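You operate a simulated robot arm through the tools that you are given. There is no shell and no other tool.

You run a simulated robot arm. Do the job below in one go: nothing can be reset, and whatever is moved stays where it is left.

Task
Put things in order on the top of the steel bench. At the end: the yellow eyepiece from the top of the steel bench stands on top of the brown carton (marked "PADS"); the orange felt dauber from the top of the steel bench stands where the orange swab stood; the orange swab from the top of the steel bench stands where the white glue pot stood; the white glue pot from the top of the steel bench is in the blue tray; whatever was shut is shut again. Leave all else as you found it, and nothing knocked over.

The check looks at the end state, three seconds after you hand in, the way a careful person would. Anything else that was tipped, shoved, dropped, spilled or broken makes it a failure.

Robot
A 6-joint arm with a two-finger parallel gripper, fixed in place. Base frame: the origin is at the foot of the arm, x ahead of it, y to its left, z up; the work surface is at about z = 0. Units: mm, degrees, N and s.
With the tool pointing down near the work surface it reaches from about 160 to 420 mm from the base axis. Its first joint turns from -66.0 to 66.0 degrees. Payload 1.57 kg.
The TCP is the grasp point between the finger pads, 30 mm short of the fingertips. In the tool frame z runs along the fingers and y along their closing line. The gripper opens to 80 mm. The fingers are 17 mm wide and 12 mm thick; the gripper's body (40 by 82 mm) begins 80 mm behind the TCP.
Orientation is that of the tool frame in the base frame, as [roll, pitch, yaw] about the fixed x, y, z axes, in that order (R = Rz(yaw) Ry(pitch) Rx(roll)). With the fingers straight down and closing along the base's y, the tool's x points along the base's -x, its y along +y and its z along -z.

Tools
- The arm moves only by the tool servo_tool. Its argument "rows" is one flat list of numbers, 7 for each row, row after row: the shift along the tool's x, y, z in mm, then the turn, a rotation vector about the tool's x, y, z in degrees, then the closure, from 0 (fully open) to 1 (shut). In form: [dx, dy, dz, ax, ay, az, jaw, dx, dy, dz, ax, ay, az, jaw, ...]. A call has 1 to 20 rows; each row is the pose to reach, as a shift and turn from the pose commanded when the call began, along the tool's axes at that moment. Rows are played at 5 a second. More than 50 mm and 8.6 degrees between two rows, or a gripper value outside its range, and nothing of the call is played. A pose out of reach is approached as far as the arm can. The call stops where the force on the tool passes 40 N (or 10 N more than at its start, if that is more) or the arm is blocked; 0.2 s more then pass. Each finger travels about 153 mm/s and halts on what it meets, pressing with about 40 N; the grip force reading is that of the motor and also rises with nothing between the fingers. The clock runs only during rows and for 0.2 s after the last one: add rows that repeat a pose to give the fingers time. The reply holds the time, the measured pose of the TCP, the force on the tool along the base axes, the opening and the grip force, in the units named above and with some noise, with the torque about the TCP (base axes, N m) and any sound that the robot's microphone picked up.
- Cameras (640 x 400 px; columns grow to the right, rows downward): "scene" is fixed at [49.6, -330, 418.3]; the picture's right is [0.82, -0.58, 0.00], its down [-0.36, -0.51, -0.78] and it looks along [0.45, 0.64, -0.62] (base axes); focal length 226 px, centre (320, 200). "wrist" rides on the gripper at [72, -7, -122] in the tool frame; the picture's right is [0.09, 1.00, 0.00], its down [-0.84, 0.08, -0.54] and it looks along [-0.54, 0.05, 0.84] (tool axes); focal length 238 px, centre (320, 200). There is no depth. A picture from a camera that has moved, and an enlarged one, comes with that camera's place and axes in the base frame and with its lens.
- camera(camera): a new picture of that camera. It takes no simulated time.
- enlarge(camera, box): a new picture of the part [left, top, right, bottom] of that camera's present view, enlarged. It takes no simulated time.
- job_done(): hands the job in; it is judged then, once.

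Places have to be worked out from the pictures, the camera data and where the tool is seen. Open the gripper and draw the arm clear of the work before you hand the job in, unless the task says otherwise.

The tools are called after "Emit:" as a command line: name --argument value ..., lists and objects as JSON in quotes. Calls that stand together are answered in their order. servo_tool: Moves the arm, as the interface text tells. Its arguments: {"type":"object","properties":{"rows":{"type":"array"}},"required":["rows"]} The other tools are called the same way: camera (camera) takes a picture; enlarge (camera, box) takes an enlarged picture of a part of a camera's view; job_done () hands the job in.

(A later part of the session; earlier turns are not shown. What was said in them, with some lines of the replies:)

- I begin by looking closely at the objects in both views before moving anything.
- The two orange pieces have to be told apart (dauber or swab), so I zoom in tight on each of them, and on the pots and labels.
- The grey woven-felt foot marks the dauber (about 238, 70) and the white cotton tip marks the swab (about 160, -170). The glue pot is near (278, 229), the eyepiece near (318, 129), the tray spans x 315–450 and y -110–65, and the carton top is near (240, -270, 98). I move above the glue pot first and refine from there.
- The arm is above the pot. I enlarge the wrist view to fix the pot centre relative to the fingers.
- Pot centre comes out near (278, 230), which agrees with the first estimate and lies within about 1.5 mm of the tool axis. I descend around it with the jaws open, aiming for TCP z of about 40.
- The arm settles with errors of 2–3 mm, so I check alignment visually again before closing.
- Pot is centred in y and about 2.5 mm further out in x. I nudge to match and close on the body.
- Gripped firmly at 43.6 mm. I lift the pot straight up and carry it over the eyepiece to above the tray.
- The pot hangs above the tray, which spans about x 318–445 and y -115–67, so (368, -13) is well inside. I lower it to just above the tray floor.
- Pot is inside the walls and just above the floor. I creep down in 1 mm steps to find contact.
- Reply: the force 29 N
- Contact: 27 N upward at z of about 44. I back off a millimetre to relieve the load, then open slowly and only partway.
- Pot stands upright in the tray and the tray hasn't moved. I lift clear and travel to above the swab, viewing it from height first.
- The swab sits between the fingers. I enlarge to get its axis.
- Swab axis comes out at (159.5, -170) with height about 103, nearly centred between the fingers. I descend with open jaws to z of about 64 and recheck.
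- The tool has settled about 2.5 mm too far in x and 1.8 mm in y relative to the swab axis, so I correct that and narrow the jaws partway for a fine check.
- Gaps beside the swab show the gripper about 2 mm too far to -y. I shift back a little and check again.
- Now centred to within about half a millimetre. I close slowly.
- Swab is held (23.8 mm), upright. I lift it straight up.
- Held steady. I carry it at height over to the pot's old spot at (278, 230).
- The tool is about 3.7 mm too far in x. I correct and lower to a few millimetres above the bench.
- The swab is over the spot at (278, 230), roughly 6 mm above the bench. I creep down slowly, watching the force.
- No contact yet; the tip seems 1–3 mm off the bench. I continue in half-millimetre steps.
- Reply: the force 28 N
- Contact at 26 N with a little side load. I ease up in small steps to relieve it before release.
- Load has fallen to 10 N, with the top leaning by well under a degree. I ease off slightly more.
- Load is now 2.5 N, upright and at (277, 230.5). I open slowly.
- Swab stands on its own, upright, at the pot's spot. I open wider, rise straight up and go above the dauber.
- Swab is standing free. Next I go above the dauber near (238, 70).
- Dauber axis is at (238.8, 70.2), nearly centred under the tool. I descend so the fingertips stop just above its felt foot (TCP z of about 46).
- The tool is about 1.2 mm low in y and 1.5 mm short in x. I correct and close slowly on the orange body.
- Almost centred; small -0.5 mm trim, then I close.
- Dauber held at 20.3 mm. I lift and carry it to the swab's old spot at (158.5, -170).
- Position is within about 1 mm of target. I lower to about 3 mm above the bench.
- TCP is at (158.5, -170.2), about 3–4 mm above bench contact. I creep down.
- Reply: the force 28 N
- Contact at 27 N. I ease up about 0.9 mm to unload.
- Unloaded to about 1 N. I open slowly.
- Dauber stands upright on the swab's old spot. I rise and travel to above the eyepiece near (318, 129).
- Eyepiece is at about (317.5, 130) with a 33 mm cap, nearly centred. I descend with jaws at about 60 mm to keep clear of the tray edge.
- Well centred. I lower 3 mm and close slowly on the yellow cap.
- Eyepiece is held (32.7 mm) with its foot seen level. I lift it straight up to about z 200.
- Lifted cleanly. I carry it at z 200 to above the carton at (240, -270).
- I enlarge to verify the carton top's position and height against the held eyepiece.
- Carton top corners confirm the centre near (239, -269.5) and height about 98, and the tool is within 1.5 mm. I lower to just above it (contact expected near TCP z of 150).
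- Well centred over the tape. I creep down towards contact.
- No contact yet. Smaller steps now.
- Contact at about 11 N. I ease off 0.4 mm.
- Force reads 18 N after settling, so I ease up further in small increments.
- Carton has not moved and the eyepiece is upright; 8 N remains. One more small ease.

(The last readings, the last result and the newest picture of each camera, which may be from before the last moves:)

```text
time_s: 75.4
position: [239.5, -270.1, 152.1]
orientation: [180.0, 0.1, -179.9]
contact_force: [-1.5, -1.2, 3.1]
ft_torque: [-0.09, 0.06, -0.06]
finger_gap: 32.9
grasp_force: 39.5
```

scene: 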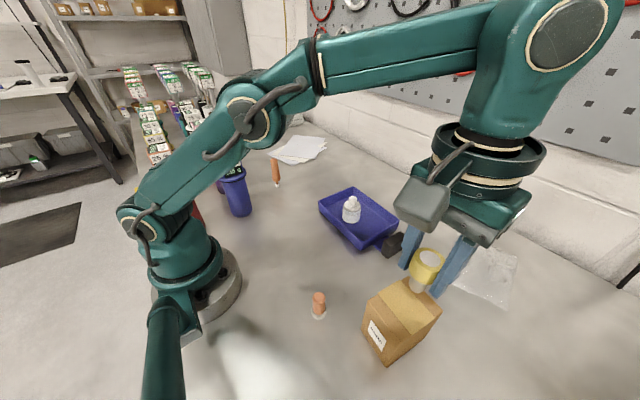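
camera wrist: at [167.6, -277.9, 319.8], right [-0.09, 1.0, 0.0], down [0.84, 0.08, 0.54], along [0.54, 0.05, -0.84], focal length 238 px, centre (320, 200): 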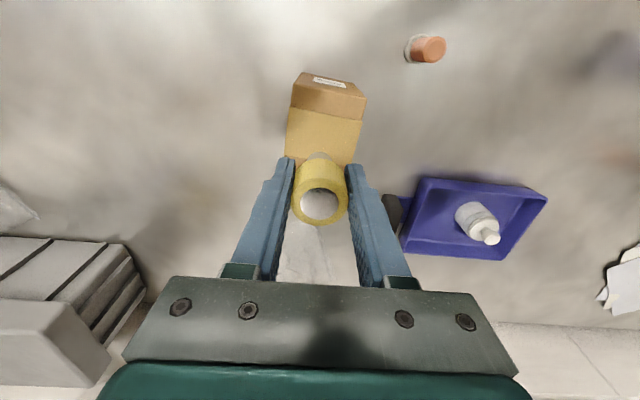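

Nearly unloaded (3 N). I open slowly and only slightly.

Emit:
servo_tool --rows '[0, 0, 0, 0, 0, 0, 0.59, 0, 0, 0, 0, 0, 0, 0.57, 0, 0, 0, 0, 0, 0, 0.54, 0, 0, 0, 0, 0, 0, 0.48, 0, 0, 0, 0, 0, 0, 0.4, 0, 0, 0, 0, 0, 0, 0.4]'

Emit:
enlarge --camera "scene" --box '[350, 230, 470, 370]'

Emit:
enlarge --camera "wrist" --box '[220, 60, 420, 250]'

```text
time_s: 76.8
position: [240.7, -270.3, 151.3]
orientation: [-180.0, 0.0, 180.0]
contact_force: [-0.6, -0.6, 0.7]
ft_torque: [-0.04, -0.01, 0.02]
finger_gap: 47.7
grasp_force: 0.1
```

```text
2.86 times, centred on (410, 300) of scene
camera zoom: at [49.6, -330.0, 418.3], right [0.82, -0.58, 0.0], down [-0.36, -0.51, -0.78], along [0.45, 0.64, -0.62], focal length 647 px, centre (63, -86)
```

zoom: 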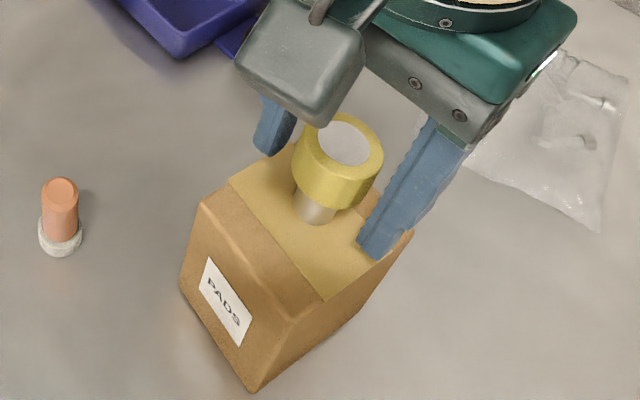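

```text
2.11 times, centred on (320, 155) of wrist
camera zoom: at [168.8, -276.5, 273.3], right [-0.09, 1.0, 0.0], down [0.84, 0.08, 0.54], along [0.54, 0.05, -0.84], focal length 502 px, centre (320, 295)
```

zoom: 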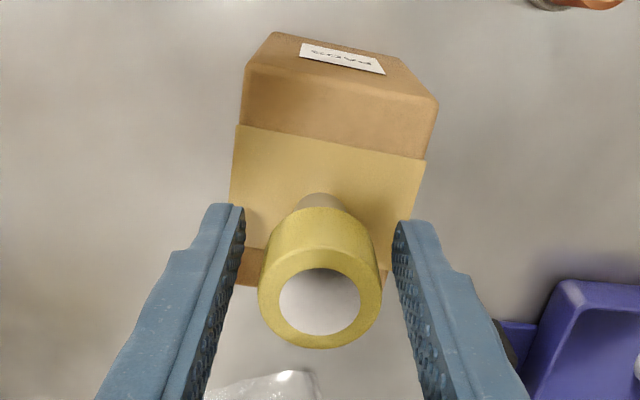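

The eyepiece stands freely on the carton. I open wider and withdraw straight up.

Emit:
servo_tool --rows '[0, 0, 0, 0, 0, 0, 0.2, 0, 0, -5, 0, 0, 0, 0.1, 0, 0, -20, 0, 0, 0, 0, 0, 0, -40, 0, 0, 0, 0, 0, 0, -60, 0, 0, 0, 0, 0, 0, -80, 0, 0, 0, 0, 0, 0, -80, 0, 0, 0, 0]'

Emit:
camera --camera "scene"

Emit:
camera --camera "wrist"

```text
time_s: 78.4
position: [235.2, -262.8, 226.5]
orientation: [-179.9, 0.0, -179.9]
contact_force: [1.0, 0.4, 0.2]
ft_torque: [-0.01, 0.03, 0.03]
finger_gap: 80.1
grasp_force: 0.0
out of reach, approached as far as the arm can: row 6, 7
```

```text
taken
```

scene: 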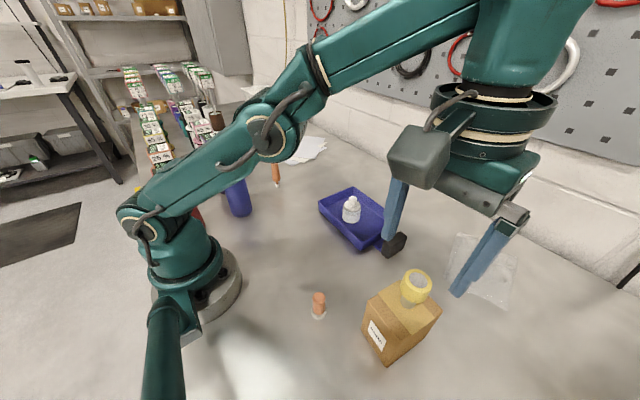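

```text
taken
camera wrist: at [163.5, -269.5, 348.9], right [-0.09, 1.0, 0.0], down [0.84, 0.08, 0.54], along [0.54, 0.05, -0.84], focal length 238 px, centre (320, 200)
```

wrist: 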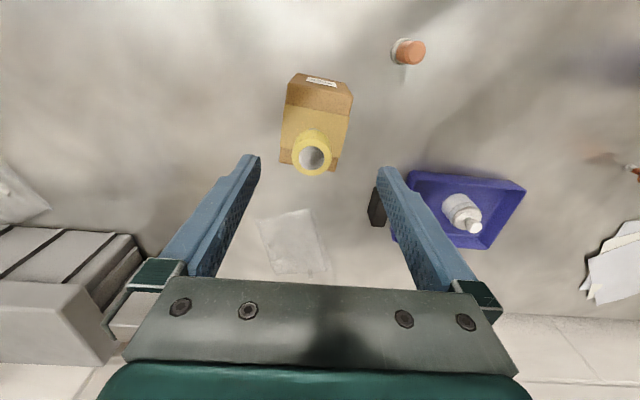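

Eyepiece is standing and the gripper is clear above it. I move the arm back towards its start region so I can inspect everything.

Emit:
servo_tool --rows '[5, 15, 0, 0, 0, 0, 0, 8, 40, 0, 0, 0, 0, 0, 8, 65, 0, 0, 0, 0, 0, 6, 90, 0, 0, 0, 0, 0, 4, 115, 0, 0, 0, 0, 0, 2, 140, 0, 0, 0, 0, 0, 0, 165, 0, 0, 0, 0, 0, -2, 190, 0, 0, 0, 0, 0, -4, 215, 0, 0, 0, 0, 0, -6, 240, 0, 0, 0, 0, 0, -8, 265, 0, 0, 0, 0, 0, -10, 290, 0, 0, 0, 0, 0, -12, 315, -10, 0, 0, 0, 0, -12, 330, -20, 0, 0, 0, 0, -12, 330, -20, 0, 0, 0, 0]'

Emit:
camera --camera "scene"

Emit:
camera --camera "wrist"

Emit:
enlarge --camera "scene" --box '[230, 150, 430, 275]'

Emit:
enlarge --camera "scene" --box '[270, 250, 470, 375]'

```text
time_s: 81.6
position: [250.1, 66.2, 246.7]
orientation: [-180.0, 0.0, -179.9]
contact_force: [-0.8, -0.1, 0.1]
ft_torque: [-0.02, 0.01, 0.0]
finger_gap: 79.9
grasp_force: 0.2
```

```text
taken
```

scene: 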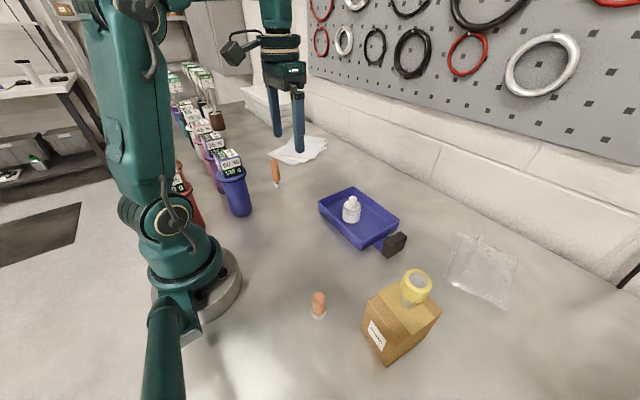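

```text
taken
camera wrist: at [177.2, 59.9, 368.1], right [-0.09, 1.0, 0.0], down [0.84, 0.08, 0.54], along [0.54, 0.05, -0.84], focal length 238 px, centre (320, 200)
```

wrist: 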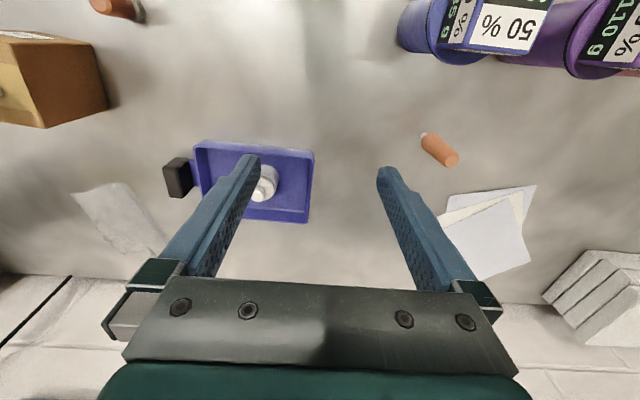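

```text
3.20 times, centred on (330, 212) of scene
camera zoom: at [49.6, -330.0, 418.3], right [0.82, -0.58, 0.0], down [-0.36, -0.51, -0.78], along [0.45, 0.64, -0.62], focal length 724 px, centre (288, 160)
```

zoom: 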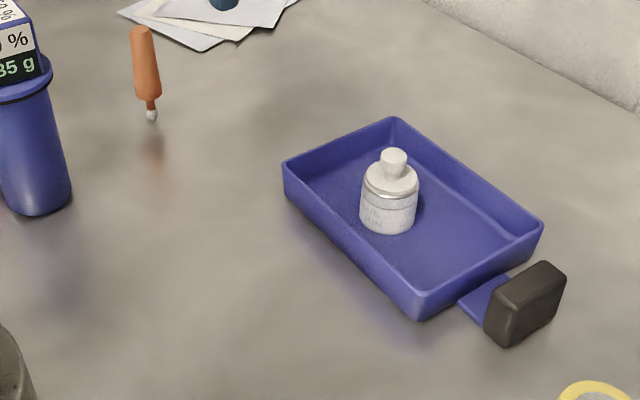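

```text
3.20 times, centred on (370, 312) of scene
camera zoom: at [49.6, -330.0, 418.3], right [0.82, -0.58, 0.0], down [-0.36, -0.51, -0.78], along [0.45, 0.64, -0.62], focal length 724 px, centre (160, -160)
```

zoom: 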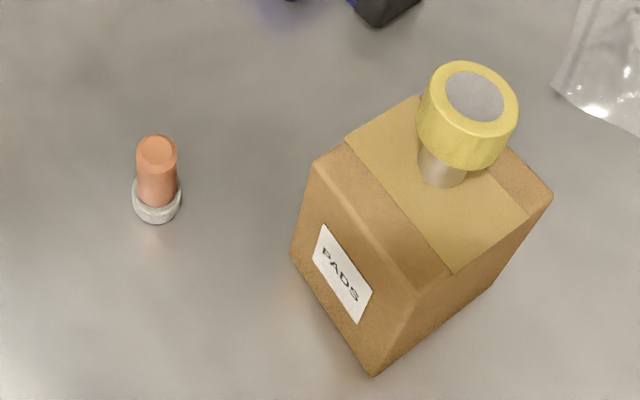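

The final views match the task:
- The pot stands in the tray, and the tray hasn't moved.
- The swab stands on the pot's old spot.
- The dauber stands on the swab's old spot.
- The eyepiece stands on the carton, and the carton hasn't moved.

I found nothing shut that had been opened; the pot's cap is still on. The gripper is open and clear, so I hand in.

Emit:
job_done

```text
The job is handed in.
```

I moved all four items to where you asked and handed the job in; no result from the check has come back yet. In the last pictures everything was upright:

- **Yellow eyepiece:** standing near the middle of the top of the "PADS" carton.
- **Orange felt dauber:** standing where the orange swab was, within about 1 mm by my measurement. I took the piece with the grey woven-felt foot to be the dauber.
- **Orange swab:** standing where the glue pot was, also within about 1 mm. I took the piece with the white cotton tip to be the swab.
- **White glue pot:** standing in the blue tray with its cap still on.

I opened nothing during the job, so nothing needed shutting again. The tray and carton had not shifted, nothing was knocked over, and I left the gripper open and clear of the work.
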